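You operate a simulated robot arm through the tools that you are given. There is no shell and no other tool. Be economical: measure what you need, move in short steps, check, and stop when the job is done.

Carry out the task below with a simulated robot arm. There is one attempt and no reset: what you move stays moved.

Task
Load the teal cassette, rewind it, play it and stop at 2.

The check looks at the end state, three seconds after you hand in, the way a careful person would. Anything else that was tipped, shoved, dropped, spilled or broken makes it a failure.

Robot
A 6-joint arm with a two-finger parallel gripper, fixed in place. Base frame: the origin is at the foot of the arm, x ahead of it, y to its left, z up; the work surface is at about z = -4. Readings come in mm, degrees, newtons and seconds.
With the tool pointing down near the work surface it reaches from about 140 to 600 mm from the base axis. Its first joint turns from -66.0 to 66.0 degrees. Payload 2.1 kg.
The TCP is the grasp point between the finger pads, 30 mm short of the fingertips. In the tool frame z runs along the fingers and y along their closing line. The gripper opens to 94 mm. The fingers are 28 mm wide and 10 mm thick; the gripper's body (50 by 96 mm) begins 55 mm behind the TCP.
Orientation is that of the tool frame in the base frame, as a unit quaternion [w, x, y, z]. With the fingers straight down and closing along the base's y, the tool's x points along the base's -x, its y along +y and its z along -z.

Tools
- The arm moves only by the tool servo_tool. Its argument "commands" is a list of rows, each a list of 3 entries, a list of its own where there are three numbers: the shift along the base's x, y, z in units of 150 mm (1.0 is 150 mm), then the turn, a rotation vector about the base's x, y, z in units of 60 degrees (1.0 is 60 degrees), then the closure, from 0 (fully open) to 1 (shut). In form: [[[tx, ty, tz], [ax, ay, az], gripper], ...]. A call has 1 to 20 rows; each row is the pose to reach, as a shift and turn from the pose commanded when the call began. A call with a number of a shift or a turn outside -1 to 1 is refused whole. A row lasts 0.2 s, in which the tool goes at most 50 mm and 8.6 degrees; a call with a longer step from one row to the next is refused whole, and so is a gripper value outside its range. A pose out of reach is approached as far as the arm can. The call stops where the force on the tool passes 90 N (or 10 N more than at its start, if that is more) or the arm is blocked; 0.2 s more then pass. Each finger travels about 72 mm/s and halts on what it meets, pressing with about 39 N; the grip force reading is that of the motor and also rises with nothing between the fingers. The clock runs only during rows and for 0.2 s after the last one: add rows that repeat a pose to give the fingers time. It gives the time, the measured TCP pose, the force on the tool (base axes), the opening and the grip force at its end, in the units of the frame above (readings bear some noise), with the torque about the TCP (base axes, N m) and any sound that the robot's microphone picked up.
- Cameras (640 x 400 px; columns grow to the right, rows downward): "scene" is fixed at [51.6, -366.4, 492.6]; the picture's right is [0.81, -0.59, 0.00], its down [-0.28, -0.38, -0.88] and it looks along [0.52, 0.71, -0.47] (base axes); focal length 312 px, centre (320, 200). "wrist" rides on the gripper at [76, 14, -102] in the tool frame; the picture's right is [-0.18, 0.98, 0.00], its down [-0.75, -0.14, -0.64] and it looks along [-0.63, -0.12, 0.77] (tool axes); focal length 243 px, centre (320, 200).
- grab_frame(camera): a new picture of that camera. No time passes.
- point_at(camera, pixels): there is no depth. For up to 12 entries [column, row, z] of the newest picture of that camera ("zoom" is the newest enlarged one), the place [x, y] in the base frame at which the ray of that pixel passes the height z, good to about 2 mm. No time passes.
- enlarge(camera, box): a new picture of the part [left, top, right, bottom] of that camera's present view, enlarged. No time passes.
- hand_in(): hands the job in; it is judged then, once.

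Work in short steps. Measure before you move; look again where a grasp or a placing could have gone wrong, and mend it. You have 80 turns and 54 pictures in all, those below and enlarged ones among them. Open the gripper and draw the arm clear of the work before you hand the job in, unless the task says otherwise; then end with one line.

The tools are called by a JSON object that holds its "name" and its "arguments". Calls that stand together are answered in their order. servo_tool: Moves the arm, as the interface text tells. Its arguments: {"type":"object","properties":{"commands":{"type":"array"}},"required":["commands"]} The other tools are called the same way: grab_frame (camera) takes a picture; point_at (camera, pixels) gives the place at which the rays of pixels pass given heights; enlarge (camera, box) takes an enlarged picture of a part of a camera's view; hand_in () hands the job in.

At the start:

```text
time: 0.0
eef_pos: [284.7, 136.6, 326.4]
ee_rot: [0.0, 0.0, 1.0, 0.001]
wrist_force: [-0.8, 0.0, -0.4]
moment: [0.01, 0.02, -0.02]
grip_width: 93.9
gripper_force: 0.0
```

scene: 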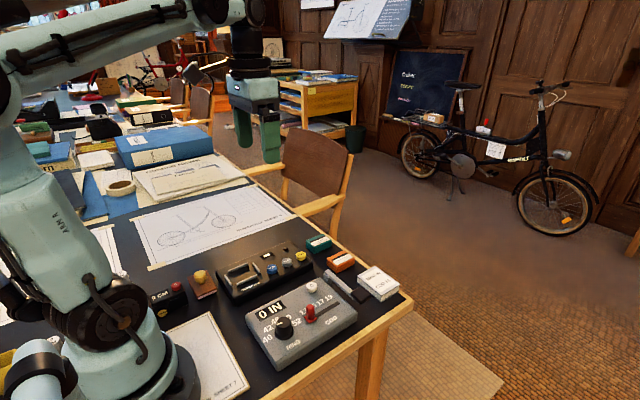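
wrist: 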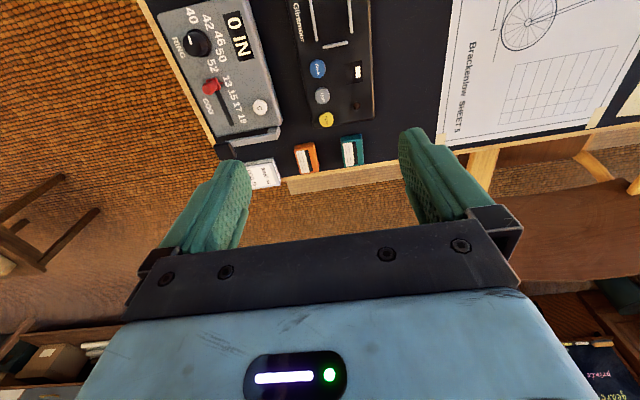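

The scene shows a tape machine near (265,270), a teal cassette near (318,243), and an orange one near (341,261). I'll enlarge both views for details.

{"name": "enlarge", "arguments": {"camera": "scene", "box": [190, 220, 420, 364]}}

{"name": "enlarge", "arguments": {"camera": "wrist", "box": [150, 0, 440, 181]}}

```text
2.78 times, centred on (305, 292) of scene
```

zoom: 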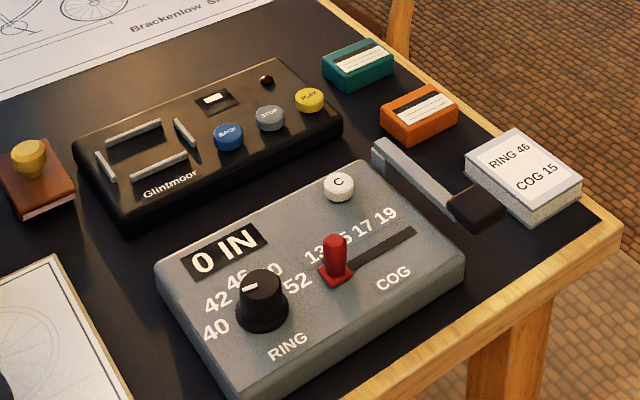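

```text
2.21 times, centred on (295, 90) of wrist
```

zoom: 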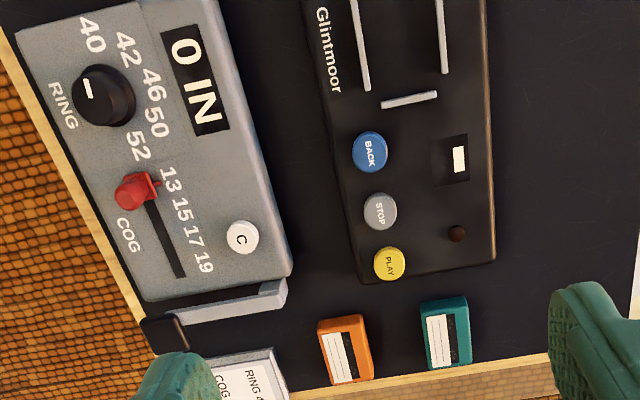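

I'll measure the cassette and machine at candidate heights, using the wrist zoom and the scene view.

{"name": "point_at", "arguments": {"camera": "zoom", "pixels": [[421, 301, 12], [465, 295, 12], [471, 362, 12], [427, 370, 12], [369, 150, 40], [380, 211, 40], [389, 263, 40], [457, 234, 30], [409, 100, 35], [495, 258, 30], [365, 283, 30], [459, 159, 30]]}}

{"name": "point_at", "arguments": {"camera": "scene", "pixels": [[306.8, 244, 12], [324, 234.4, 12], [331, 242.3, 12], [312.7, 249.5, 12], [272, 269, 40], [287, 262.5, 40], [301, 256, 40], [286, 249, 30], [256.4, 267.6, 35], [228, 275, 35], [238, 267.5, 35], [247.5, 280, 35]]}}

```text
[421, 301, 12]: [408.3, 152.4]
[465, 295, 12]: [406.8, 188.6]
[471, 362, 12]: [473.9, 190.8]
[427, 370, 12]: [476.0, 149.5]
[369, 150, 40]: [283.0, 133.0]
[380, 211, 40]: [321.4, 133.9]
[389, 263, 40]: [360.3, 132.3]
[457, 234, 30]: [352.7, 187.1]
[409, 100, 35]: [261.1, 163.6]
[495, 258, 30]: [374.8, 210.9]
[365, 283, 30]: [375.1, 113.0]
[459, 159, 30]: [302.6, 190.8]
```

```text
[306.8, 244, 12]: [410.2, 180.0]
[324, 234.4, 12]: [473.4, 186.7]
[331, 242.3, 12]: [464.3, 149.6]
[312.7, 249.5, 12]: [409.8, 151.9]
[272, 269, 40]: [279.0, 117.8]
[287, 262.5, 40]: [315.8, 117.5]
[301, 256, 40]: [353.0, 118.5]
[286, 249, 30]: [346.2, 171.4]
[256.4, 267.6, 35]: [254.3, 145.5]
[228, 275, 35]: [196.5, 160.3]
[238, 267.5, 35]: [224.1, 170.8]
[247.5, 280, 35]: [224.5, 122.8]
```

The button tops come out near z≈26 and the machine top near z≈16. I'll move the tool back so the wrist camera sees the whole bay.

{"name": "servo_tool", "arguments": {"commands": [[[-0.25, 0, 0], [0, 0, 0], 0], [[-0.5, 0, 0], [0, 0, 0], 0], [[-0.65, 0.1, 0], [0, 0, 0], 0], [[-0.65, 0.1, 0], [0, 0, 0], 0]]}}

{"name": "grab_frame", "arguments": {"camera": "wrist"}}

{"name": "enlarge", "arguments": {"camera": "scene", "box": [210, 230, 338, 310]}}

```text
time: 1.0
eef_pos: [186.9, 147.7, 327.4]
ee_rot: [0.0, 0.0, 1.0, 0.0]
wrist_force: [-0.5, 0.8, -0.3]
moment: [-0.02, 0.01, 0.04]
grip_width: 94.2
gripper_force: 0.1
```

```text
49 pictures are left
```

wrist: 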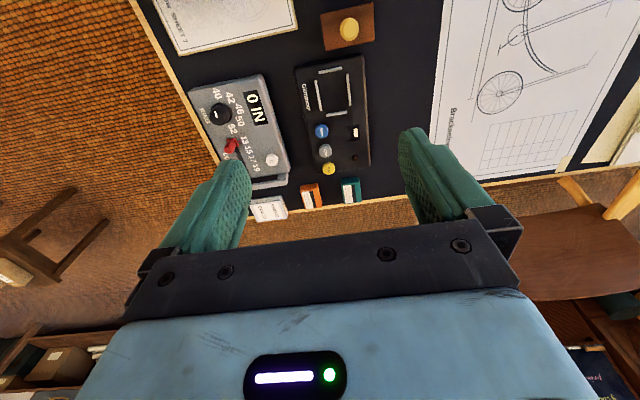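

```text
5.00 times, centred on (274, 270) of scene
```

zoom: 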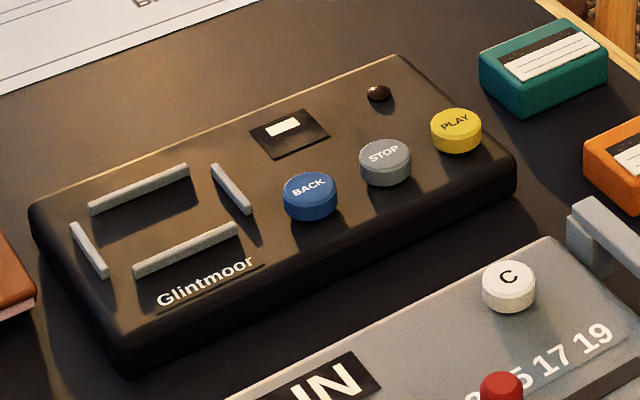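

Now I'll measure the rails, cassette and buttons from both views.

{"name": "point_at", "arguments": {"camera": "zoom", "pixels": [[89, 207, 20], [187, 168, 20], [135, 270, 20], [236, 226, 20], [72, 226, 20], [105, 274, 20], [214, 167, 20], [250, 210, 20], [308, 187, 26], [384, 154, 26], [456, 121, 26], [378, 92, 18]]}}

{"name": "enlarge", "arguments": {"camera": "wrist", "box": [270, 40, 400, 220]}}

```text
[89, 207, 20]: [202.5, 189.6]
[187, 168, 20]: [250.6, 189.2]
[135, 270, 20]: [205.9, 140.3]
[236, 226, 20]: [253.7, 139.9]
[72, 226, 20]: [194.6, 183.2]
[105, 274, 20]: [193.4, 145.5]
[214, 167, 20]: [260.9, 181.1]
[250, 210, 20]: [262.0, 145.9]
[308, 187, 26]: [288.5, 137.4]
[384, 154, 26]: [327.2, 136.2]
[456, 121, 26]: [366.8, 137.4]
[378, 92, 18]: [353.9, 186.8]
```

```text
2.22 times, centred on (335, 130) of wrist
```

zoom: 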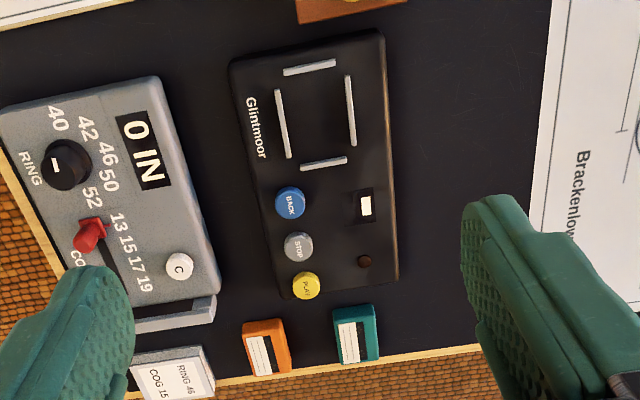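

I'll cross-check the rails and the cassette from this wrist zoom.

{"name": "point_at", "arguments": {"camera": "zoom", "pixels": [[279, 90, 20], [288, 158, 20], [348, 76, 20], [354, 144, 20], [285, 72, 20], [335, 63, 20], [302, 166, 20], [346, 160, 20], [336, 310, 14], [374, 304, 14], [378, 358, 14], [342, 364, 14]]}}

{"name": "enlarge", "arguments": {"camera": "scene", "box": [290, 220, 370, 270]}}

```text
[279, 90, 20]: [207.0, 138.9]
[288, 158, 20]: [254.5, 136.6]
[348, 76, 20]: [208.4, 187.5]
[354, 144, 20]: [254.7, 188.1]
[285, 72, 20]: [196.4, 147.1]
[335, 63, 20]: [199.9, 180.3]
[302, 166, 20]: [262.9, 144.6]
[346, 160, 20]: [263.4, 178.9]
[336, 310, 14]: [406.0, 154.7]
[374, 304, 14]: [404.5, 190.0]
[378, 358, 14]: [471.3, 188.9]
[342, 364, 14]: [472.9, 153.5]
```

```text
8.00 times, centred on (330, 245) of scene
```

zoom: 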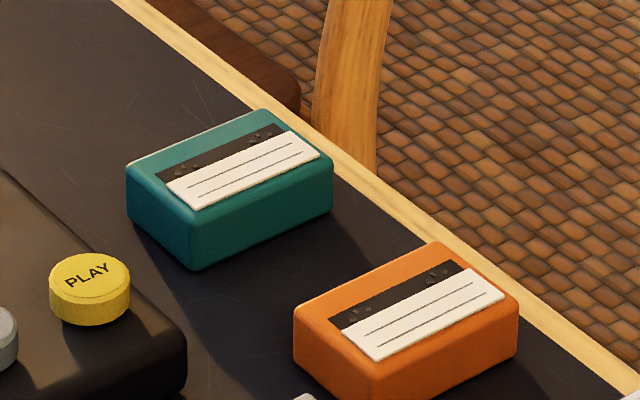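

I'll measure the cassette's corners: the base at z=-4 and the top at trial heights.

{"name": "point_at", "arguments": {"camera": "zoom", "pixels": [[196, 270, -4], [190, 218, 14], [190, 218, 18], [331, 212, -4], [332, 161, 14], [332, 161, 18], [127, 172, 14], [127, 172, 18], [262, 110, 14], [262, 110, 18], [128, 210, -4]]}}

```text
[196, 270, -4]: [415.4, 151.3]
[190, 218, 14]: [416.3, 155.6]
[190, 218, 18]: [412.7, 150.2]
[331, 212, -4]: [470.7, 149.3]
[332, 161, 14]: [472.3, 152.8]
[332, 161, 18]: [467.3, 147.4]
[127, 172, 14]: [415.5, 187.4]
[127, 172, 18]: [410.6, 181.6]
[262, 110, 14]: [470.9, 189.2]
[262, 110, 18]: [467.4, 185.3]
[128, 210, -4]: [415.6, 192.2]
```

The teal cassette is centred near (441,169) with its top at about z=17, and the bay centre is near (229,164). I'll move over the cassette with a partial opening.

{"name": "servo_tool", "arguments": {"commands": [[[0.3, 0, 0], [0, 0, 0], 0.2], [[0.6, 0.07, 0], [0, 0, 0], 0.3], [[0.9, 0.14, 0], [0, 0, 0], 0.3], [[1, 0.14, -0.25], [0, 0, 0], 0.3], [[1, 0.14, -0.5], [0, 0, 0], 0.3]]}}

{"name": "servo_tool", "arguments": {"commands": [[[0.25, 0, -0.1], [0, 0, 0], 0.3], [[0.5, 0, -0.25], [0, 0, 0], 0.3], [[0.693, 0, -0.45], [0, 0, 0], 0.3], [[0.693, 0, -0.75], [0, 0, 0], 0.3], [[0.693, 0, -1], [0, 0, 0], 0.3], [[0.693, 0, -1], [0, 0, 0], 0.3]]}}

{"name": "grab_frame", "arguments": {"camera": "wrist"}}

{"name": "enlarge", "arguments": {"camera": "scene", "box": [250, 150, 410, 270]}}

```text
time: 2.2
eef_pos: [338.7, 167.7, 250.7]
ee_rot: [0.001, 0.0, 1.0, 0.0]
wrist_force: [0.9, 0.6, -0.6]
moment: [0.01, 0.0, 0.01]
grip_width: 65.9
gripper_force: 0.0
```

```text
time: 3.6
eef_pos: [441.1, 174.0, 98.6]
ee_rot: [0.001, 0.0, 1.0, 0.001]
wrist_force: [0.3, -0.8, 1.1]
moment: [-0.02, 0.03, 0.0]
grip_width: 65.6
gripper_force: 0.1
```

```text
45 pictures are left
```

wrist: 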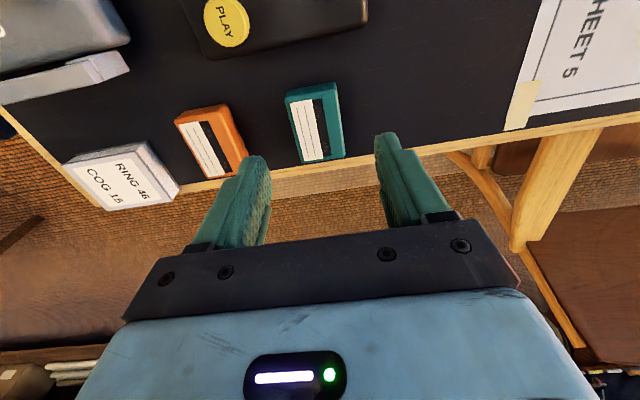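

```text
3.33 times, centred on (330, 210) of scene
```

zoom: 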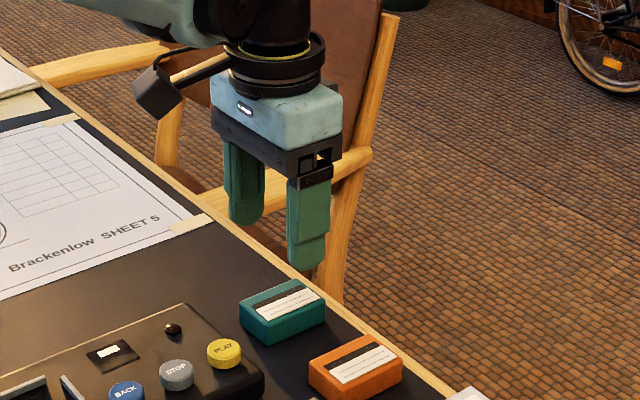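

From the new wrist picture, I'll measure the cassette top corners at z=17.

{"name": "point_at", "arguments": {"camera": "wrist", "pixels": [[287, 97, 17], [336, 83, 17], [345, 155, 17], [304, 163, 17], [285, 96, 10], [222, 28, 26], [238, 108, 17], [248, 155, 5]]}}

```text
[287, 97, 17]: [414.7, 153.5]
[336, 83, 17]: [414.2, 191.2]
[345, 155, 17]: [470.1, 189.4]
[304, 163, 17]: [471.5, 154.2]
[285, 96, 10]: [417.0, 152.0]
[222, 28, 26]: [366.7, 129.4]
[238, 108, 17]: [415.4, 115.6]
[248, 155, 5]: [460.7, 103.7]
```

Its centre is about (442,171) and the tool is already within 3 mm of that. I'll descend to TCP z≈37 (fingertips ≈7) and close.

{"name": "servo_tool", "arguments": {"commands": [[[0.007, -0.013, -0.2], [0, 0, 0], 0.3], [[0.007, -0.013, -0.35], [0, 0, 0], 0.3], [[0.007, -0.013, -0.413], [0, 0, 0], 0.3], [[0.007, -0.013, -0.413], [0, 0, 0], 0.3], [[0.007, -0.013, -0.413], [0, 0, 0], 0.5], [[0.007, -0.013, -0.413], [0, 0, 0], 0.65], [[0.007, -0.013, -0.413], [0, 0, 0], 0.75], [[0.007, -0.013, -0.413], [0, 0, 0], 0.75]]}}

{"name": "enlarge", "arguments": {"camera": "scene", "box": [250, 170, 410, 270]}}

```text
time: 5.4
eef_pos: [441.7, 171.0, 37.4]
ee_rot: [0.0, 0.0, 1.0, 0.0]
wrist_force: [-0.2, 0.2, -0.3]
moment: [-0.02, 0.0, 0.02]
grip_width: 38.9
gripper_force: 39.2
```

```text
4.00 times, centred on (330, 220) of scene
```

zoom: 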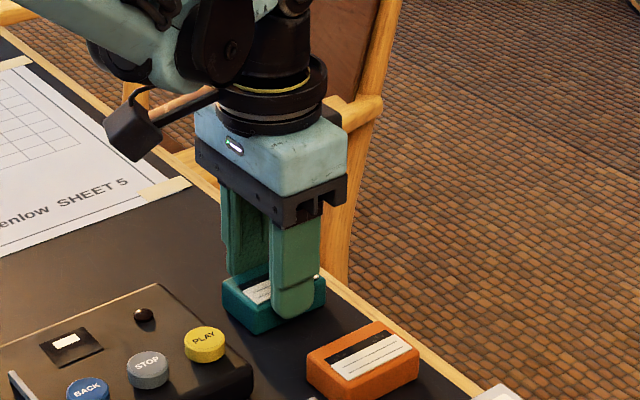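

It is gripped at 38.9 mm. I'll lift it and carry it over the bay at height.

{"name": "servo_tool", "arguments": {"commands": [[[0, 0, 0.2], [0, 0, 0], 0.75], [[0, 0, 0.5], [0, 0, 0], 0.75], [[-0.2, 0, 0.6], [0, 0, 0], 0.75], [[-0.45, 0, 0.6], [0, 0, 0], 0.75], [[-0.7, -0.02, 0.6], [0, 0, 0], 0.75], [[-0.95, -0.04, 0.6], [0, 0, 0], 0.75], [[-0.95, -0.04, 0.6], [0, 0, 0], 0.75]]}}

{"name": "servo_tool", "arguments": {"commands": [[[-0.25, 0, 0], [0, 0, 0], 0.75], [[-0.467, 0, 0], [0, 0, 0], 0.75], [[-0.467, 0, -0.15], [0, 0, 0], 0.75], [[-0.467, 0, -0.15], [0, 0, 0], 0.75]]}}

{"name": "grab_frame", "arguments": {"camera": "wrist"}}

{"name": "enlarge", "arguments": {"camera": "scene", "box": [180, 190, 340, 290]}}

```text
time: 7.0
eef_pos: [298.0, 164.4, 128.3]
ee_rot: [0.0, -0.001, 1.0, 0.0]
wrist_force: [0.3, -0.1, -1.1]
moment: [-0.01, 0.02, -0.03]
grip_width: 38.8
gripper_force: 39.1
```

```text
time: 8.0
eef_pos: [227.6, 164.5, 105.5]
ee_rot: [0.001, 0.001, 1.0, 0.0]
wrist_force: [-0.6, 0.0, -0.1]
moment: [0.01, 0.0, 0.07]
grip_width: 39.1
gripper_force: 39.2
```

```text
42 pictures are left
```

wrist: 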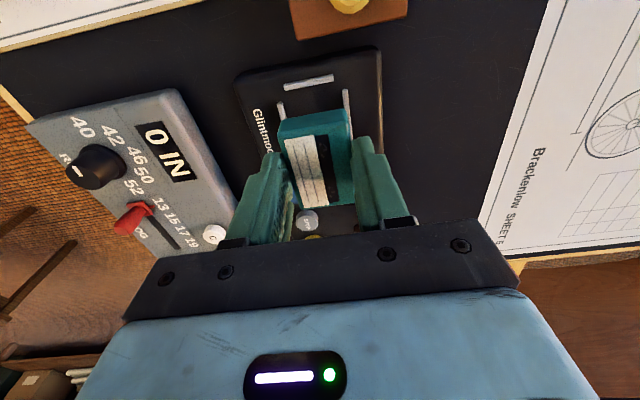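

```text
4.00 times, centred on (260, 240) of scene
```

zoom: 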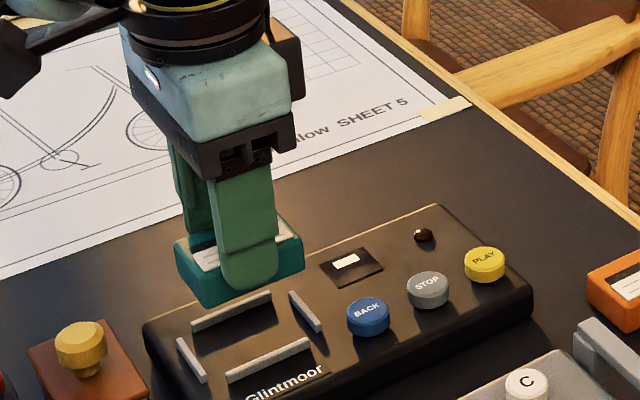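

I'll check the rails from this nearer view at two heights.

{"name": "point_at", "arguments": {"camera": "wrist", "pixels": [[284, 87, 20], [333, 78, 20], [284, 87, 28], [333, 78, 28], [281, 104, 20], [345, 91, 20], [281, 104, 28], [345, 91, 28], [307, 221, 26]]}}

{"name": "point_at", "arguments": {"camera": "zoom", "pixels": [[190, 325, 20], [270, 293, 20], [228, 375, 20], [310, 341, 20], [290, 292, 20], [320, 328, 20], [178, 339, 20], [206, 379, 20], [190, 325, 25], [310, 341, 25]]}}

```text
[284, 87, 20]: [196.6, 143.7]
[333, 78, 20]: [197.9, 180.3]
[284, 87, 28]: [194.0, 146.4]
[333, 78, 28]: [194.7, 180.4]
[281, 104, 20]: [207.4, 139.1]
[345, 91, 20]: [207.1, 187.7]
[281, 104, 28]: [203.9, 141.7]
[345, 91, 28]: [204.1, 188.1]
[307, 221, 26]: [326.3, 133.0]
```

```text
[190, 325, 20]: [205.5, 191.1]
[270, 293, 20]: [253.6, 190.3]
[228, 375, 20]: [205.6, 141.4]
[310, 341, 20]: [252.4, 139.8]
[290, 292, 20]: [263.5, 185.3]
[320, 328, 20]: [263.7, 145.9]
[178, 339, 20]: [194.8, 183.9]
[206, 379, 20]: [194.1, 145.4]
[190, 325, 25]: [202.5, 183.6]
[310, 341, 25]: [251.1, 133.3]
```

The bay centre is (229.3,164) and the rail tops are at z≈21.5. I'll nudge +1.5 mm in x, descend to TCP z≈68 and check.

{"name": "servo_tool", "arguments": {"commands": [[[0.01, -0.002, -0.1], [0, 0, 0], 0.75], [[0.01, -0.002, -0.2], [0, 0, 0], 0.75], [[0.01, -0.002, -0.25], [0, 0, 0], 0.75], [[0.01, -0.002, -0.25], [0, 0, 0], 0.75]]}}

{"name": "enlarge", "arguments": {"camera": "wrist", "box": [220, 60, 420, 220]}}

{"name": "enlarge", "arguments": {"camera": "scene", "box": [200, 220, 312, 290]}}

```text
time: 9.0
eef_pos: [232.8, 162.4, 69.5]
ee_rot: [0.0, 0.0, 1.0, 0.001]
wrist_force: [0.0, -0.8, 0.5]
moment: [-0.01, 0.01, 0.01]
grip_width: 39.0
gripper_force: 38.7
```

```text
2.50 times, centred on (320, 140) of wrist
```

zoom: 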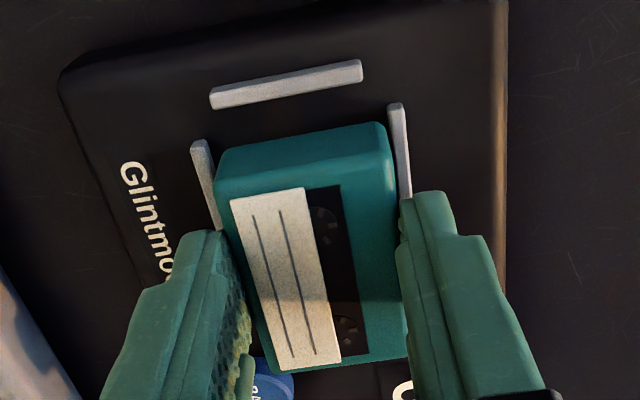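

```text
5.71 times, centred on (256, 255) of scene
```

zoom: 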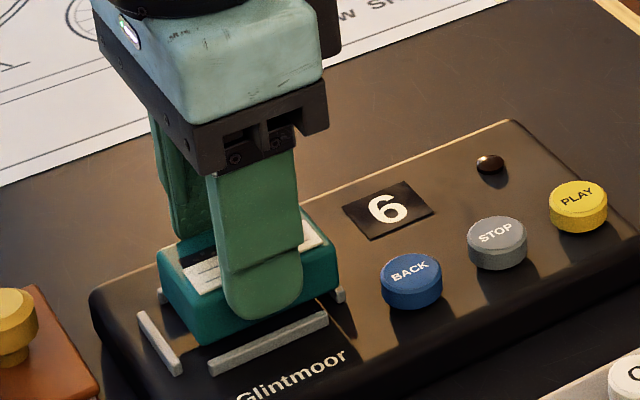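

The counter already shows 6, so the machine sees the cassette. I'll measure the cassette's bottom corners (z≈28) and the rails in the scene zoom.

{"name": "point_at", "arguments": {"camera": "zoom", "pixels": [[203, 345, 28], [339, 289, 28], [162, 307, 28], [150, 320, 21.5], [175, 365, 21.5], [215, 362, 21.5], [325, 315, 21.5], [342, 293, 21.5]]}}

```text
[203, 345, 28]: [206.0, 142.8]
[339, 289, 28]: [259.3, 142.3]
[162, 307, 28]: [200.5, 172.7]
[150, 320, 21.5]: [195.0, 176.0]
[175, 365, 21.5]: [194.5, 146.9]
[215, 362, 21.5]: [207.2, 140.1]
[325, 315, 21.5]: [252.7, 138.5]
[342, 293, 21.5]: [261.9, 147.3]
```

The cassette sits about 2 mm too far in +x and about 1 mm low in y. I'll correct and lower gently toward contact.

{"name": "servo_tool", "arguments": {"commands": [[[-0.013, 0.007, 0], [0, 0, 0], 0.75], [[-0.013, 0.007, -0.03], [0, 0, 0], 0.75], [[-0.013, 0.007, -0.06], [0, 0, 0], 0.75], [[-0.013, 0.007, -0.06], [0, 0, 0], 0.75]]}}

{"name": "enlarge", "arguments": {"camera": "scene", "box": [200, 220, 312, 290]}}

```text
time: 10.0
eef_pos: [229.8, 165.3, 61.2]
ee_rot: [0.001, 0.0, 1.0, 0.0]
wrist_force: [5.1, -2.2, 38.0]
moment: [0.07, -0.11, -0.05]
grip_width: 38.9
gripper_force: 38.9
```

```text
5.71 times, centred on (256, 255) of scene
```

zoom: 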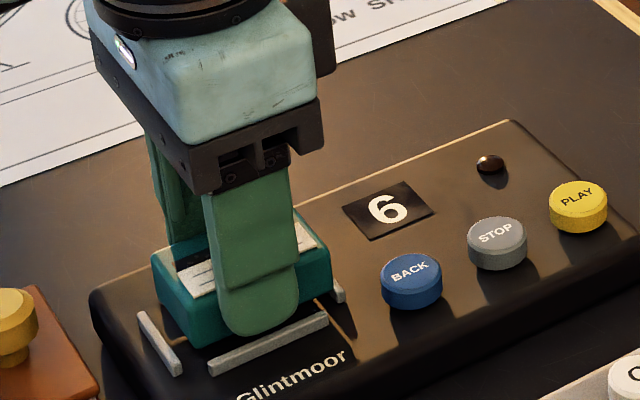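

There is 38 N of contact. Before releasing I'll check closely whether the cassette is inside the rails or on top of them.

{"name": "enlarge", "arguments": {"camera": "scene", "box": [218, 252, 266, 288]}}

{"name": "enlarge", "arguments": {"camera": "wrist", "box": [220, 60, 420, 220]}}

```text
11.11 times, centred on (242, 270) of scene
```

zoom: 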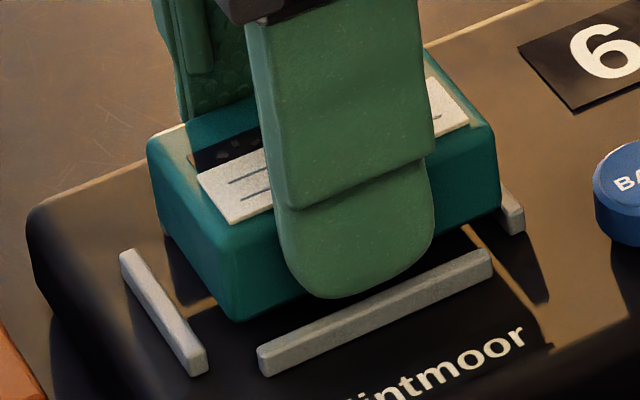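

```text
2.50 times, centred on (320, 140) of wrist
```

zoom: 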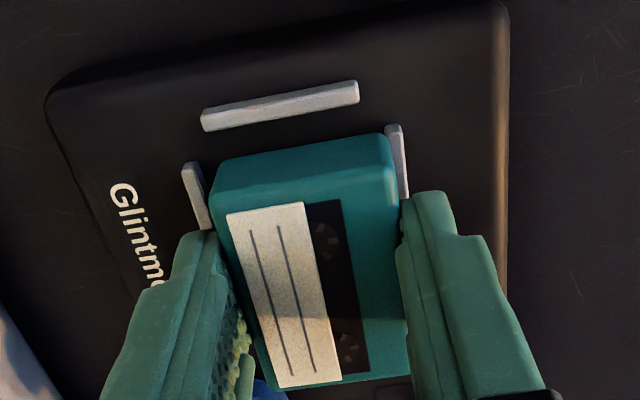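

I'll measure the bottom edges in the scene and the top edges in the wrist to get the x position inside the bay.

{"name": "point_at", "arguments": {"camera": "zoom", "pixels": [[212, 172, 40], [220, 160, 40], [388, 136, 40], [258, 390, 40], [408, 374, 40], [205, 130, 21.5], [358, 95, 21.5]]}}

{"name": "enlarge", "arguments": {"camera": "scene", "box": [218, 252, 266, 288]}}

{"name": "point_at", "arguments": {"camera": "zoom", "pixels": [[236, 322, 19], [499, 208, 19], [230, 235, 38], [497, 130, 38], [150, 145, 38], [135, 255, 21.5], [195, 355, 21.5], [515, 215, 21.5], [265, 355, 21.5], [490, 255, 21.5]]}}

```text
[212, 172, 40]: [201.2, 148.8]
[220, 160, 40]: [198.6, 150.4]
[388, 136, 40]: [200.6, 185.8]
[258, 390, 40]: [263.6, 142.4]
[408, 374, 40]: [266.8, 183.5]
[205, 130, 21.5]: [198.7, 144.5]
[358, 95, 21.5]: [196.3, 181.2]
```

```text
11.11 times, centred on (242, 270) of scene
```

zoom: 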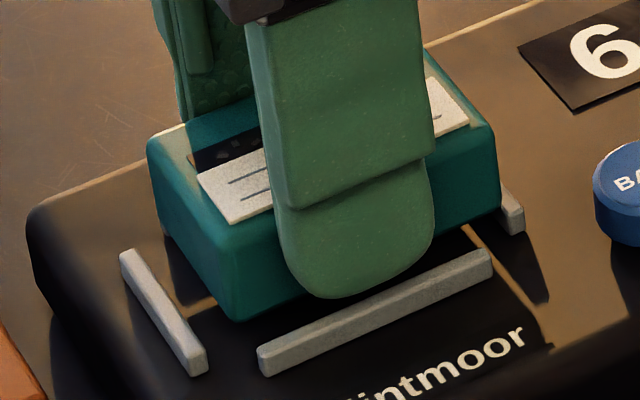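

```text
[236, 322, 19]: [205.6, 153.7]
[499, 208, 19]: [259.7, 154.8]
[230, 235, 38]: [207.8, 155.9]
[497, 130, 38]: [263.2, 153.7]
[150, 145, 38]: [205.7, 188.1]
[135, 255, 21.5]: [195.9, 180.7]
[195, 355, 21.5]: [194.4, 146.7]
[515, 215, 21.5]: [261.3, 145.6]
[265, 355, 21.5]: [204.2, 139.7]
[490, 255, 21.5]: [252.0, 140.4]
```

The cassette bottom did not drop with the fingers: it slid up about 7 mm in the grip. It is probably sitting on the rear rail, since with rail tops at z≈24–25 the scene readings put the bay centre nearer y≈161. I'll lift, shift -y and look again.

{"name": "servo_tool", "arguments": {"commands": [[[0, 0, 0.04], [0, 0, 0], 0.75], [[0, -0.01, 0.08], [0, 0, 0], 0.75], [[0, -0.023, 0.08], [0, 0, 0], 0.75], [[0, -0.023, 0.08], [0, 0, 0], 0.75]]}}

{"name": "enlarge", "arguments": {"camera": "scene", "box": [210, 240, 274, 288]}}

{"name": "enlarge", "arguments": {"camera": "wrist", "box": [260, 70, 380, 220]}}

```text
time: 11.0
eef_pos: [229.6, 162.3, 73.4]
ee_rot: [0.0, 0.0, 1.0, 0.0]
wrist_force: [0.4, 0.3, -0.3]
moment: [0.0, -0.04, 0.03]
grip_width: 38.9
gripper_force: 39.0
```

```text
8.33 times, centred on (242, 264) of scene
```

zoom: 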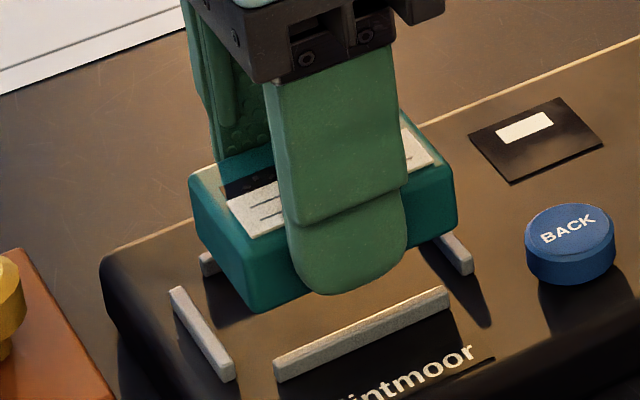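

```text
2.67 times, centred on (320, 145) of wrist
```

zoom: 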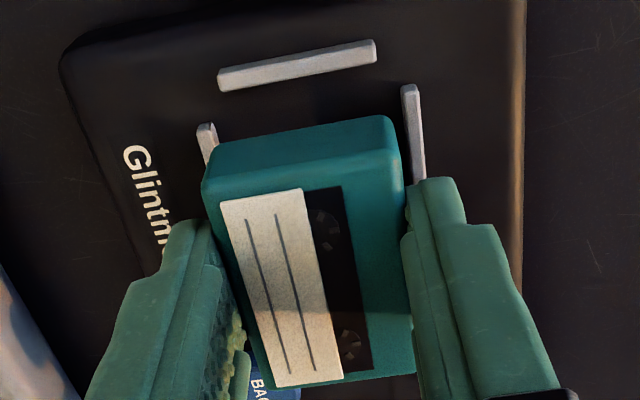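

I'll triangulate the rails again from these two zooms at z=24.

{"name": "point_at", "arguments": {"camera": "zoom", "pixels": [[206, 126, 24], [409, 88, 24], [419, 180, 24], [221, 80, 24], [375, 50, 24], [203, 183, 58], [403, 150, 58], [207, 170, 58], [393, 122, 58]]}}

{"name": "enlarge", "arguments": {"camera": "scene", "box": [210, 240, 274, 288]}}

{"name": "point_at", "arguments": {"camera": "zoom", "pixels": [[276, 362, 24], [450, 291, 24], [200, 258, 24], [178, 290, 24], [230, 366, 24], [468, 262, 24], [440, 236, 24], [250, 313, 36], [194, 178, 58], [456, 174, 58], [245, 237, 58], [345, 293, 43]]}}

```text
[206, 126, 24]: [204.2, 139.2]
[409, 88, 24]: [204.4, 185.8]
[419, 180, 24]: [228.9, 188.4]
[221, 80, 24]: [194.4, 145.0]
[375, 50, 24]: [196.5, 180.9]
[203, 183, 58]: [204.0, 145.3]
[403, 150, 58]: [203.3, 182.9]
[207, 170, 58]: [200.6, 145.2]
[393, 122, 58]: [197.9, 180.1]
```

```text
8.33 times, centred on (242, 264) of scene
```

zoom: 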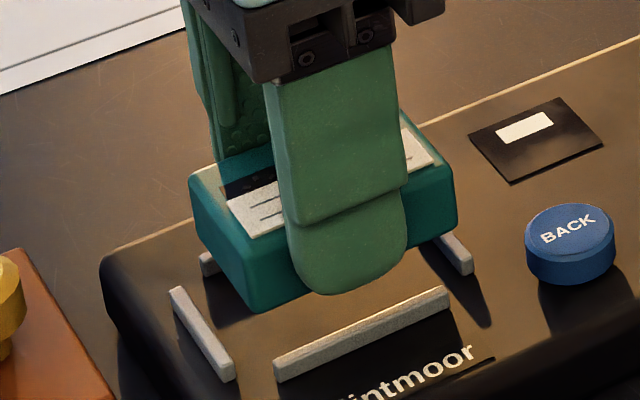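

```text
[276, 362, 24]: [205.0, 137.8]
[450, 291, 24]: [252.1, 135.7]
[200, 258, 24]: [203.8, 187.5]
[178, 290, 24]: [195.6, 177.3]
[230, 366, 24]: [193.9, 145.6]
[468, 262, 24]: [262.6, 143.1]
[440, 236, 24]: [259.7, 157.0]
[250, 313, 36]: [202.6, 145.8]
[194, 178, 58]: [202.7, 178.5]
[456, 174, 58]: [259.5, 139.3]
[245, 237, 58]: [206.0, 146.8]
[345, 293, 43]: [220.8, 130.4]
```

Both cameras now agree: rails at y≈138 and 187 (z≈24), so the centre is about y=162.5, x=228.5. I'll shift x by -1.5 mm and lower to TCP≈57.5, keeping the fingertips above the rails.

{"name": "servo_tool", "arguments": {"commands": [[[-0.01, 0, -0.04], [0, 0, 0], 0.75], [[-0.01, 0, -0.08], [0, 0, 0], 0.75], [[-0.01, 0, -0.1], [0, 0, 0], 0.75], [[-0.01, 0, -0.1], [0, 0, 0], 0.75]]}}

{"name": "enlarge", "arguments": {"camera": "scene", "box": [210, 240, 274, 288]}}

```text
time: 12.0
eef_pos: [227.2, 161.5, 58.2]
ee_rot: [0.0, 0.001, 1.0, 0.0]
wrist_force: [-0.3, -0.2, -0.1]
moment: [0.0, -0.01, 0.02]
grip_width: 38.9
gripper_force: 39.1
```

```text
8.33 times, centred on (242, 264) of scene
```

zoom: 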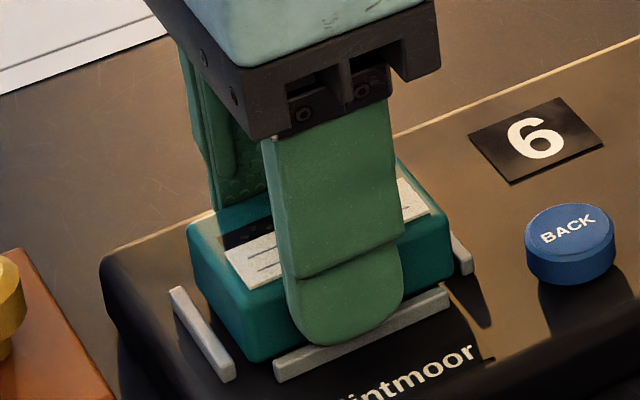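

There is no contact force and the cassette sits within the rails in the picture. I'll lower 1.5 mm more, open the fingers and raise straight up.

{"name": "servo_tool", "arguments": {"commands": [[[0, 0, -0.01], [0, 0, 0], 0.75], [[0, 0, -0.01], [0, 0, 0], 0.5], [[0, 0, -0.01], [0, 0, 0], 0.4], [[0, 0, -0.01], [0, 0, 0], 0.4], [[0, 0, 0.1], [0, 0, 0], 0.4], [[0, 0, 0.35], [0, 0, 0], 0.4], [[0, 0, 0.6], [0, 0, 0], 0.4], [[0, 0, 0.6], [0, 0, 0], 0.4]]}}

{"name": "enlarge", "arguments": {"camera": "scene", "box": [210, 235, 314, 300]}}

{"name": "enlarge", "arguments": {"camera": "wrist", "box": [220, 40, 400, 220]}}

```text
time: 13.8
eef_pos: [227.7, 160.8, 147.5]
ee_rot: [0.0, 0.0, 1.0, 0.0]
wrist_force: [0.8, -0.4, 0.3]
moment: [-0.01, 0.0, 0.01]
grip_width: 56.4
gripper_force: 0.1
```

```text
6.15 times, centred on (262, 268) of scene
```

zoom: 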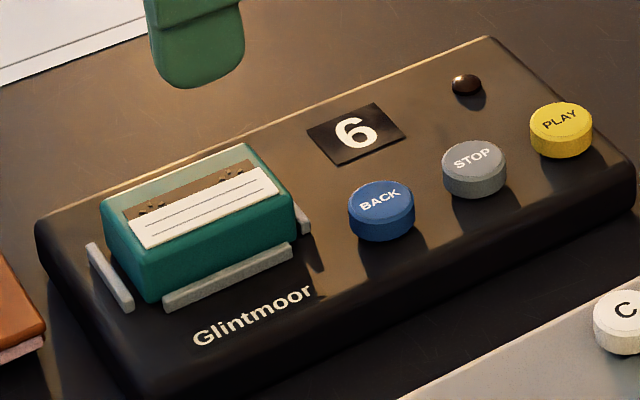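

```text
2.22 times, centred on (310, 130) of wrist
```

zoom: 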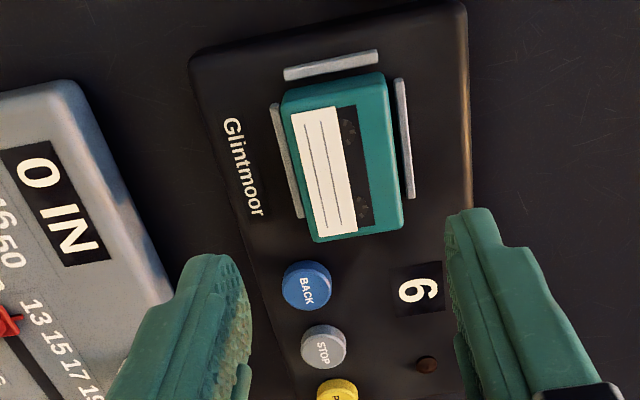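

The cassette looks seated and the counter reads 6. I'll verify the seating and measure the button tops from both views.

{"name": "point_at", "arguments": {"camera": "zoom", "pixels": [[307, 281, 32], [323, 342, 32], [284, 100, 40], [382, 74, 40], [405, 225, 40], [315, 240, 40], [307, 281, 28], [323, 342, 28], [338, 390, 30]]}}

{"name": "enlarge", "arguments": {"camera": "scene", "box": [210, 235, 314, 300]}}

{"name": "point_at", "arguments": {"camera": "zoom", "pixels": [[381, 197, 32], [474, 156, 32], [561, 118, 32], [381, 197, 28], [474, 156, 28], [561, 118, 28], [150, 302, 20], [297, 236, 20], [104, 200, 40], [240, 145, 40], [294, 186, 40]]}}

```text
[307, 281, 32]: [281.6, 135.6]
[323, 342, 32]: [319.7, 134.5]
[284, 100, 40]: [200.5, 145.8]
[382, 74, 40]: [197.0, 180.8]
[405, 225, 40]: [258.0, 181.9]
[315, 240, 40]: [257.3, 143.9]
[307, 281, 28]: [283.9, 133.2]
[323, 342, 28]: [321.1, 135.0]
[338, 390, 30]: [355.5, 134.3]
```

```text
6.15 times, centred on (262, 268) of scene
```

zoom: 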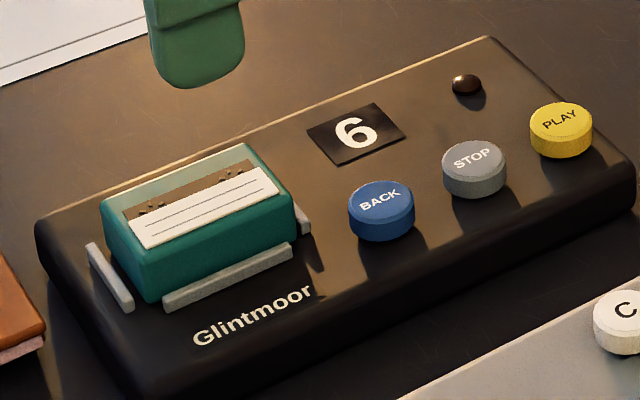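

```text
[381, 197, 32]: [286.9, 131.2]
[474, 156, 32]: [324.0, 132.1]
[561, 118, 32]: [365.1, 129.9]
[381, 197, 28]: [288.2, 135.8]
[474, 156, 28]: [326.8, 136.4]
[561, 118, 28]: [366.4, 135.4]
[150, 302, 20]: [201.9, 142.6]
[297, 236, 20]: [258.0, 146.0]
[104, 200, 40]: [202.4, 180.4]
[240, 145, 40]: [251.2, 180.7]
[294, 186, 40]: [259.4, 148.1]
```

The cassette is seated at x 202–259, y≈142–181. The button tops are near y=133, z≈30, with BACK at x≈286, STOP at 324 and PLAY at 363. I'll close the fingers and hover over BACK.

{"name": "servo_tool", "arguments": {"commands": [[[0.15, -0.08, 0], [0, 0, 0], 0.7], [[0.383, -0.187, 0], [0, 0, 0], 1], [[0.383, -0.187, -0.25], [0, 0, 0], 1], [[0.383, -0.187, -0.48], [0, 0, 0], 1], [[0.383, -0.187, -0.48], [0, 0, 0], 1]]}}

{"name": "enlarge", "arguments": {"camera": "scene", "box": [210, 215, 330, 290]}}

{"name": "enlarge", "arguments": {"camera": "wrist", "box": [220, 60, 420, 220]}}

```text
time: 15.0
eef_pos: [287.4, 131.8, 76.3]
ee_rot: [-0.001, -0.001, 1.0, 0.0]
wrist_force: [-0.1, -0.5, -0.1]
moment: [-0.02, 0.02, 0.0]
grip_width: 0.1
gripper_force: 32.7
```

```text
5.33 times, centred on (270, 252) of scene
```

zoom: 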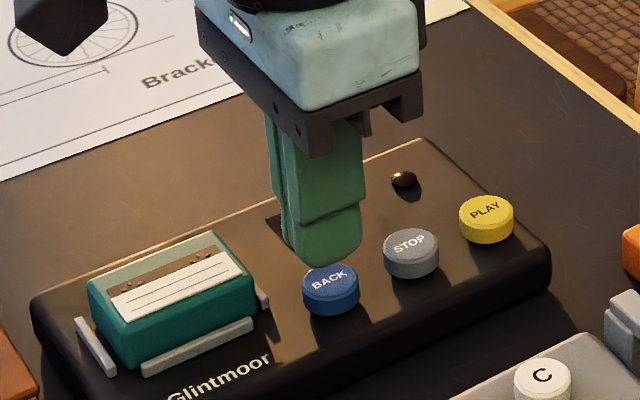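

```text
2.50 times, centred on (320, 140) of wrist
```

zoom: 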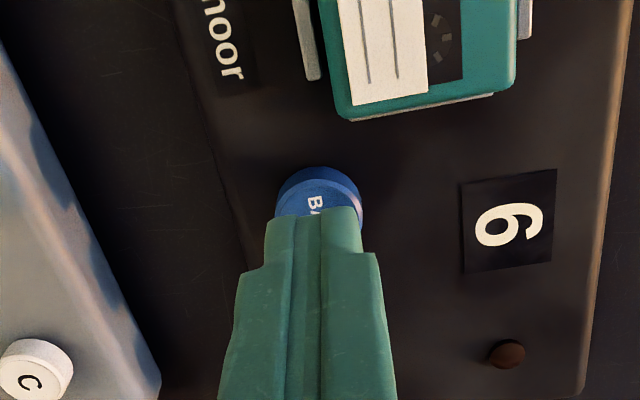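

The closed fingers are lined up over BACK. I'll press down in small steps and come back up.

{"name": "servo_tool", "arguments": {"commands": [[[0, 0, -0.08], [0, 0, 0], 1], [[0, 0, -0.105], [0, 0, 0], 1], [[0, 0, -0.12], [0, 0, 0], 1], [[0, 0, -0.135], [0, 0, 0], 1]]}}

{"name": "enlarge", "arguments": {"camera": "wrist", "box": [220, 60, 420, 220]}}

```text
time: 16.0
eef_pos: [285.7, 133.9, 55.0]
ee_rot: [0.001, 0.001, 1.0, -0.001]
wrist_force: [3.0, -8.5, 24.4]
moment: [-0.24, -0.15, 0.06]
grip_width: 0.4
gripper_force: 32.6
heard: click
```

```text
2.50 times, centred on (320, 140) of wrist
```

zoom: 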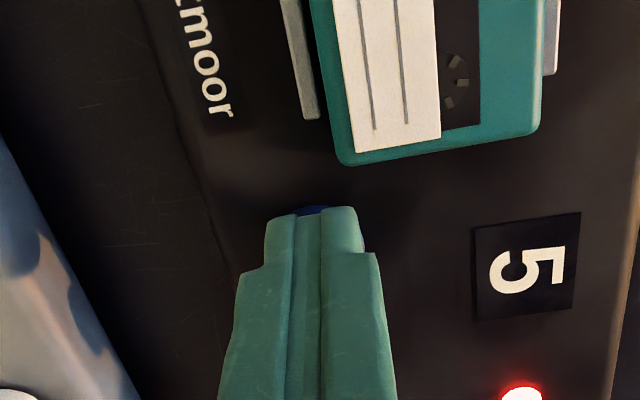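

It clicked, the red light is on and the counter shows 5. I'll lift off, move to hover over PLAY, wait, and check.

{"name": "servo_tool", "arguments": {"commands": [[[0, 0, 0.05], [0, 0, 0], 1], [[0, 0, 0.13], [0, 0, 0], 1], [[0.25, 0, 0.13], [0, 0, 0], 1], [[0.513, 0, 0.13], [0, 0, 0], 1], [[0.513, 0, 0.0], [0, 0, 0], 1], [[0.513, 0, 0.0], [0, 0, 0], 1]]}}

{"name": "enlarge", "arguments": {"camera": "scene", "box": [210, 215, 330, 290]}}

```text
time: 17.4
eef_pos: [358.8, 135.7, 55.8]
ee_rot: [0.0, 0.0, 1.0, 0.0]
wrist_force: [0.4, 0.3, 15.2]
moment: [-0.01, -0.07, 0.05]
grip_width: 0.0
gripper_force: 32.7
heard: click
```

```text
5.33 times, centred on (270, 252) of scene
```

zoom: 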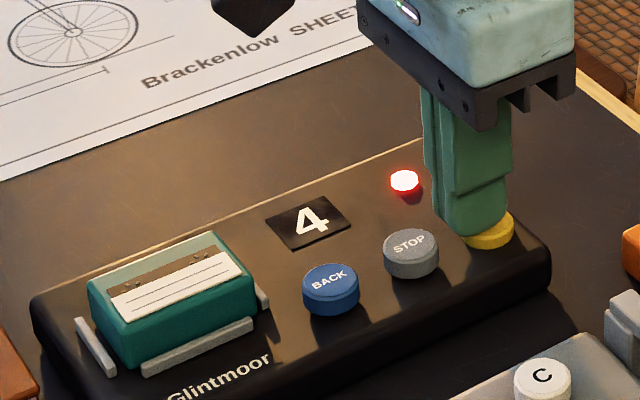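

My height reference was wrong: the call began at the pressed pose, so PLAY was pressed at 4. The tape isn't fully rewound, so I'll lift, go back over BACK and check what the counter is doing.

{"name": "servo_tool", "arguments": {"commands": [[[0, 0, 0.07], [0, 0, 0], 1], [[0, 0, 0.13], [0, 0, 0], 1], [[-0.25, 0, 0.13], [0, 0, 0], 1], [[-0.505, -0.01, 0.13], [0, 0, 0], 1], [[-0.505, -0.01, 0.13], [0, 0, 0], 1]]}}

{"name": "enlarge", "arguments": {"camera": "scene", "box": [210, 215, 330, 290]}}

```text
time: 18.6
eef_pos: [285.4, 131.0, 76.2]
ee_rot: [0.0, 0.0, 1.0, -0.001]
wrist_force: [1.1, -0.5, 0.0]
moment: [-0.02, -0.04, -0.01]
grip_width: 0.3
gripper_force: 32.7
```

```text
5.33 times, centred on (270, 252) of scene
```

zoom: 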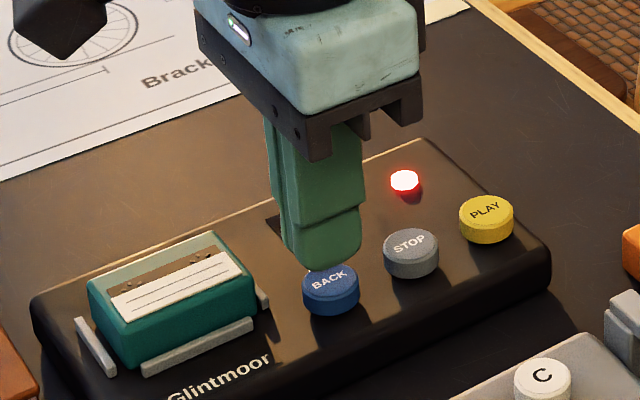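

I'll press BACK again and return to the hover height.

{"name": "servo_tool", "arguments": {"commands": [[[0, 0, -0.08], [0, 0, 0], 1], [[0, 0, -0.11], [0, 0, 0], 1], [[0, 0, -0.135], [0, 0, 0], 1], [[0, 0, -0.135], [0, 0, 0], 1], [[0, 0, -0.05], [0, 0, 0], 1], [[0, 0, 0], [0, 0, 0], 1], [[0.25, 0.01, 0], [0, 0, 0], 1], [[0.5, 0.01, 0.0], [0, 0, 0], 1], [[0.52, 0.01, 0.0], [0, 0, 0], 1]]}}

{"name": "enlarge", "arguments": {"camera": "scene", "box": [210, 215, 330, 290]}}

```text
time: 20.6
eef_pos: [363.0, 136.2, 74.9]
ee_rot: [0.0, 0.0, 1.0, 0.0]
wrist_force: [1.0, -0.9, 0.2]
moment: [0.0, 0.04, 0.02]
grip_width: 0.1
gripper_force: 33.6
heard: click
```

```text
5.33 times, centred on (270, 252) of scene
```

zoom: 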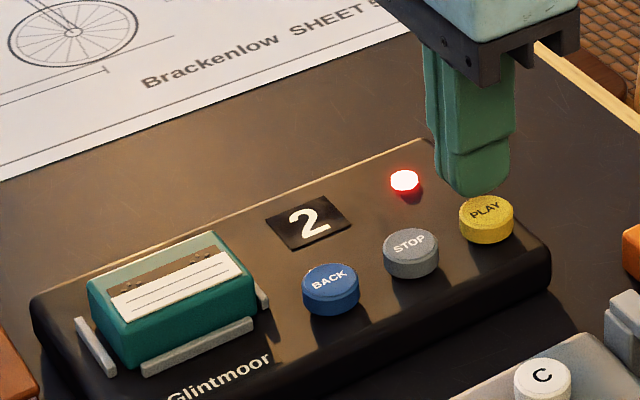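

The counter is at 2 and still rewinding. I'll hold the hover for about 3 s, easing 3 mm toward -y to sit over the button's centre.

{"name": "servo_tool", "arguments": {"commands": [[[0, -0.015, 0], [0, 0, 0], 1], [[0, -0.015, 0], [0, 0, 0], 1], [[0, -0.015, 0], [0, 0, 0], 1], [[0, -0.015, 0], [0, 0, 0], 1], [[0, -0.015, 0], [0, 0, 0], 1], [[0, -0.015, 0], [0, 0, 0], 1], [[0, -0.015, 0], [0, 0, 0], 1], [[0, -0.015, 0], [0, 0, 0], 1], [[0, -0.015, 0], [0, 0, 0], 1], [[0, -0.015, 0], [0, 0, 0], 1], [[0, -0.015, 0], [0, 0, 0], 1], [[0, -0.015, 0], [0, 0, 0], 1], [[0, -0.015, 0], [0, 0, 0], 1], [[0, -0.015, 0], [0, 0, 0], 1]]}}

{"name": "enlarge", "arguments": {"camera": "scene", "box": [210, 215, 330, 290]}}

```text
time: 23.6
eef_pos: [362.3, 133.0, 75.7]
ee_rot: [0.0, 0.001, 1.0, -0.001]
wrist_force: [-0.2, 0.1, -0.3]
moment: [0.03, 0.0, -0.01]
grip_width: 0.0
gripper_force: 33.2
```

```text
5.33 times, centred on (270, 252) of scene
```

zoom: 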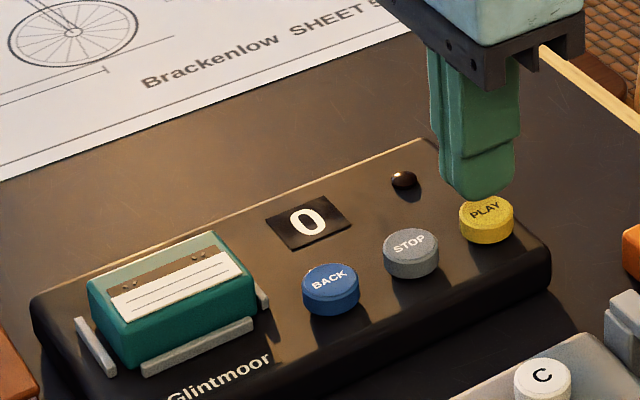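

The counter is at 0 with the light off, so the rewind is complete. I'll press PLAY, then hover low over STOP (x≈324) and read the counter.

{"name": "servo_tool", "arguments": {"commands": [[[0, 0, -0.08], [0, 0, 0], 1], [[0, 0, -0.12], [0, 0, 0], 1], [[0, 0, -0.135], [0, 0, 0], 1], [[0, 0, -0.04], [0, 0, 0], 1], [[-0.12, 0, 0], [0, 0, 0], 1], [[-0.253, 0, 0], [0, 0, 0], 1], [[-0.253, 0, -0.04], [0, 0, 0], 1]]}}

{"name": "enlarge", "arguments": {"camera": "scene", "box": [210, 215, 330, 290]}}

```text
time: 25.2
eef_pos: [324.2, 131.9, 70.0]
ee_rot: [0.0, 0.0, 1.0, 0.0]
wrist_force: [0.5, -0.2, 0.4]
moment: [-0.01, -0.03, 0.01]
grip_width: 0.0
gripper_force: 33.0
heard: click
```

```text
5.33 times, centred on (270, 252) of scene
```

zoom: 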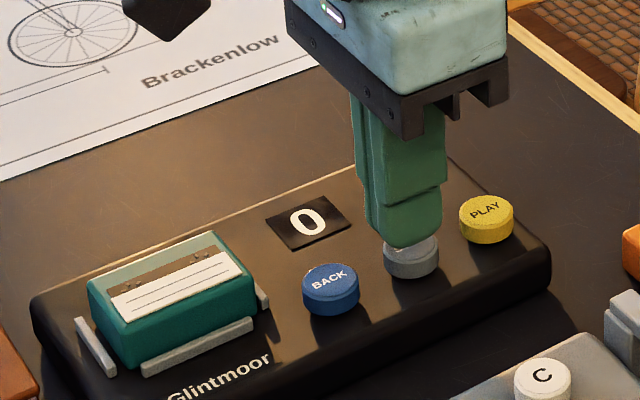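

The counter still reads 0 about 1 s after the click. I'll wait briefly and read it again.

{"name": "servo_tool", "arguments": {"commands": [[[0, 0, 0], [0, 0, 0], 1], [[0, 0, 0], [0, 0, 0], 1], [[0, 0, -0.01], [0, 0, 0], 1]]}}

{"name": "enlarge", "arguments": {"camera": "scene", "box": [210, 215, 330, 290]}}

```text
time: 26.0
eef_pos: [326.0, 131.3, 66.8]
ee_rot: [-0.001, 0.0, 1.0, 0.0]
wrist_force: [-0.1, 0.3, 0.3]
moment: [-0.01, 0.02, 0.0]
grip_width: 0.0
gripper_force: 33.1
```

```text
5.33 times, centred on (270, 252) of scene
```

zoom: 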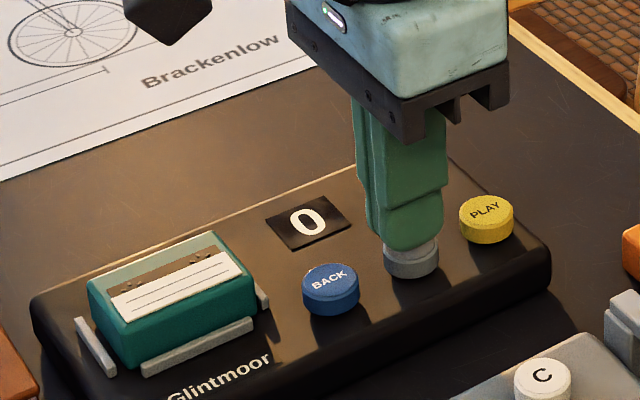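

Still 0 about 1.8 s after the click, so I'll wait another 0.6 s.

{"name": "servo_tool", "arguments": {"commands": [[[0, 0, 0], [0, 0, 0], 1], [[0, 0, 0], [0, 0, 0], 1]]}}

{"name": "enlarge", "arguments": {"camera": "wrist", "box": [220, 60, 460, 260]}}

```text
time: 26.6
eef_pos: [325.1, 132.2, 68.4]
ee_rot: [0.0, 0.0, 1.0, 0.0]
wrist_force: [0.2, 0.0, -0.3]
moment: [0.03, -0.02, 0.0]
grip_width: 0.0
gripper_force: 32.7
```

```text
2.00 times, centred on (340, 160) of wrist
```

zoom: 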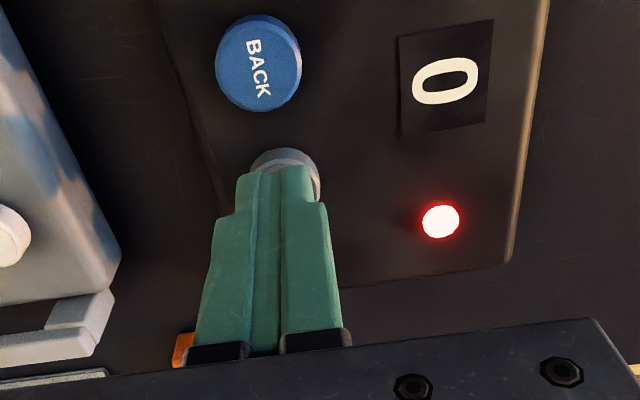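

The lamp is lit, so the tape is playing, though the counter is still 0. I'll keep waiting in short steps.

{"name": "servo_tool", "arguments": {"commands": [[[0, 0, 0], [0, 0, 0], 1], [[0, 0, 0], [0, 0, 0], 1], [[0, 0, 0], [0, 0, 0], 1]]}}

{"name": "enlarge", "arguments": {"camera": "wrist", "box": [220, 60, 460, 260]}}

```text
time: 27.4
eef_pos: [325.5, 131.3, 67.2]
ee_rot: [0.001, 0.0, 1.0, 0.0]
wrist_force: [0.0, 0.0, 0.1]
moment: [0.05, -0.01, 0.01]
grip_width: 0.1
gripper_force: 33.1
```

```text
2.00 times, centred on (340, 160) of wrist
```

zoom: 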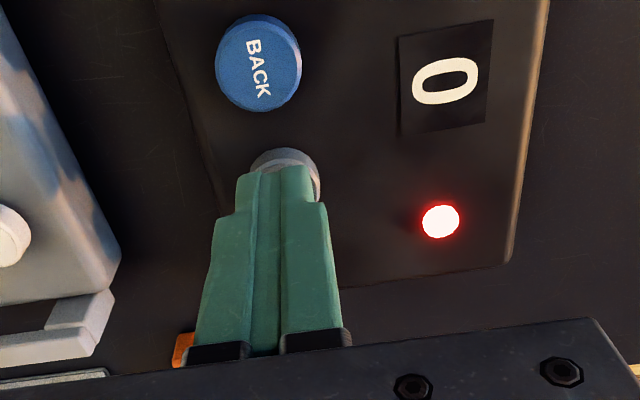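

It still reads 0 at 27.4 s. I'll wait another 1 s.

{"name": "servo_tool", "arguments": {"commands": [[[0, 0, 0], [0, 0, 0], 1], [[0, 0, 0], [0, 0, 0], 1], [[0, 0, 0], [0, 0, 0], 1], [[0, 0, 0], [0, 0, 0], 1]]}}

{"name": "enlarge", "arguments": {"camera": "wrist", "box": [220, 60, 460, 260]}}

```text
time: 28.4
eef_pos: [323.8, 131.2, 67.7]
ee_rot: [0.001, 0.0, 1.0, -0.001]
wrist_force: [-0.6, 0.1, 0.1]
moment: [0.01, 0.01, 0.0]
grip_width: 0.0
gripper_force: 33.0
```

```text
2.00 times, centred on (340, 160) of wrist
```

zoom: 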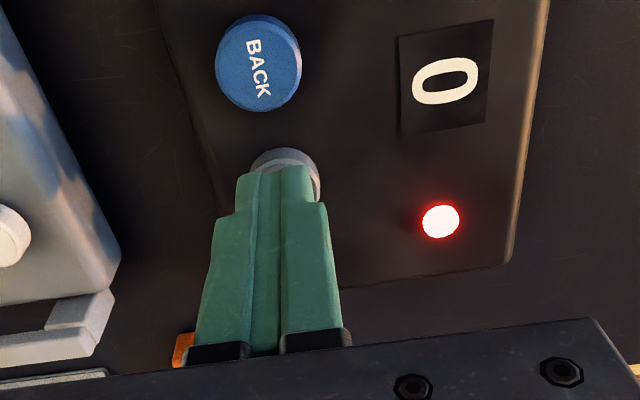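

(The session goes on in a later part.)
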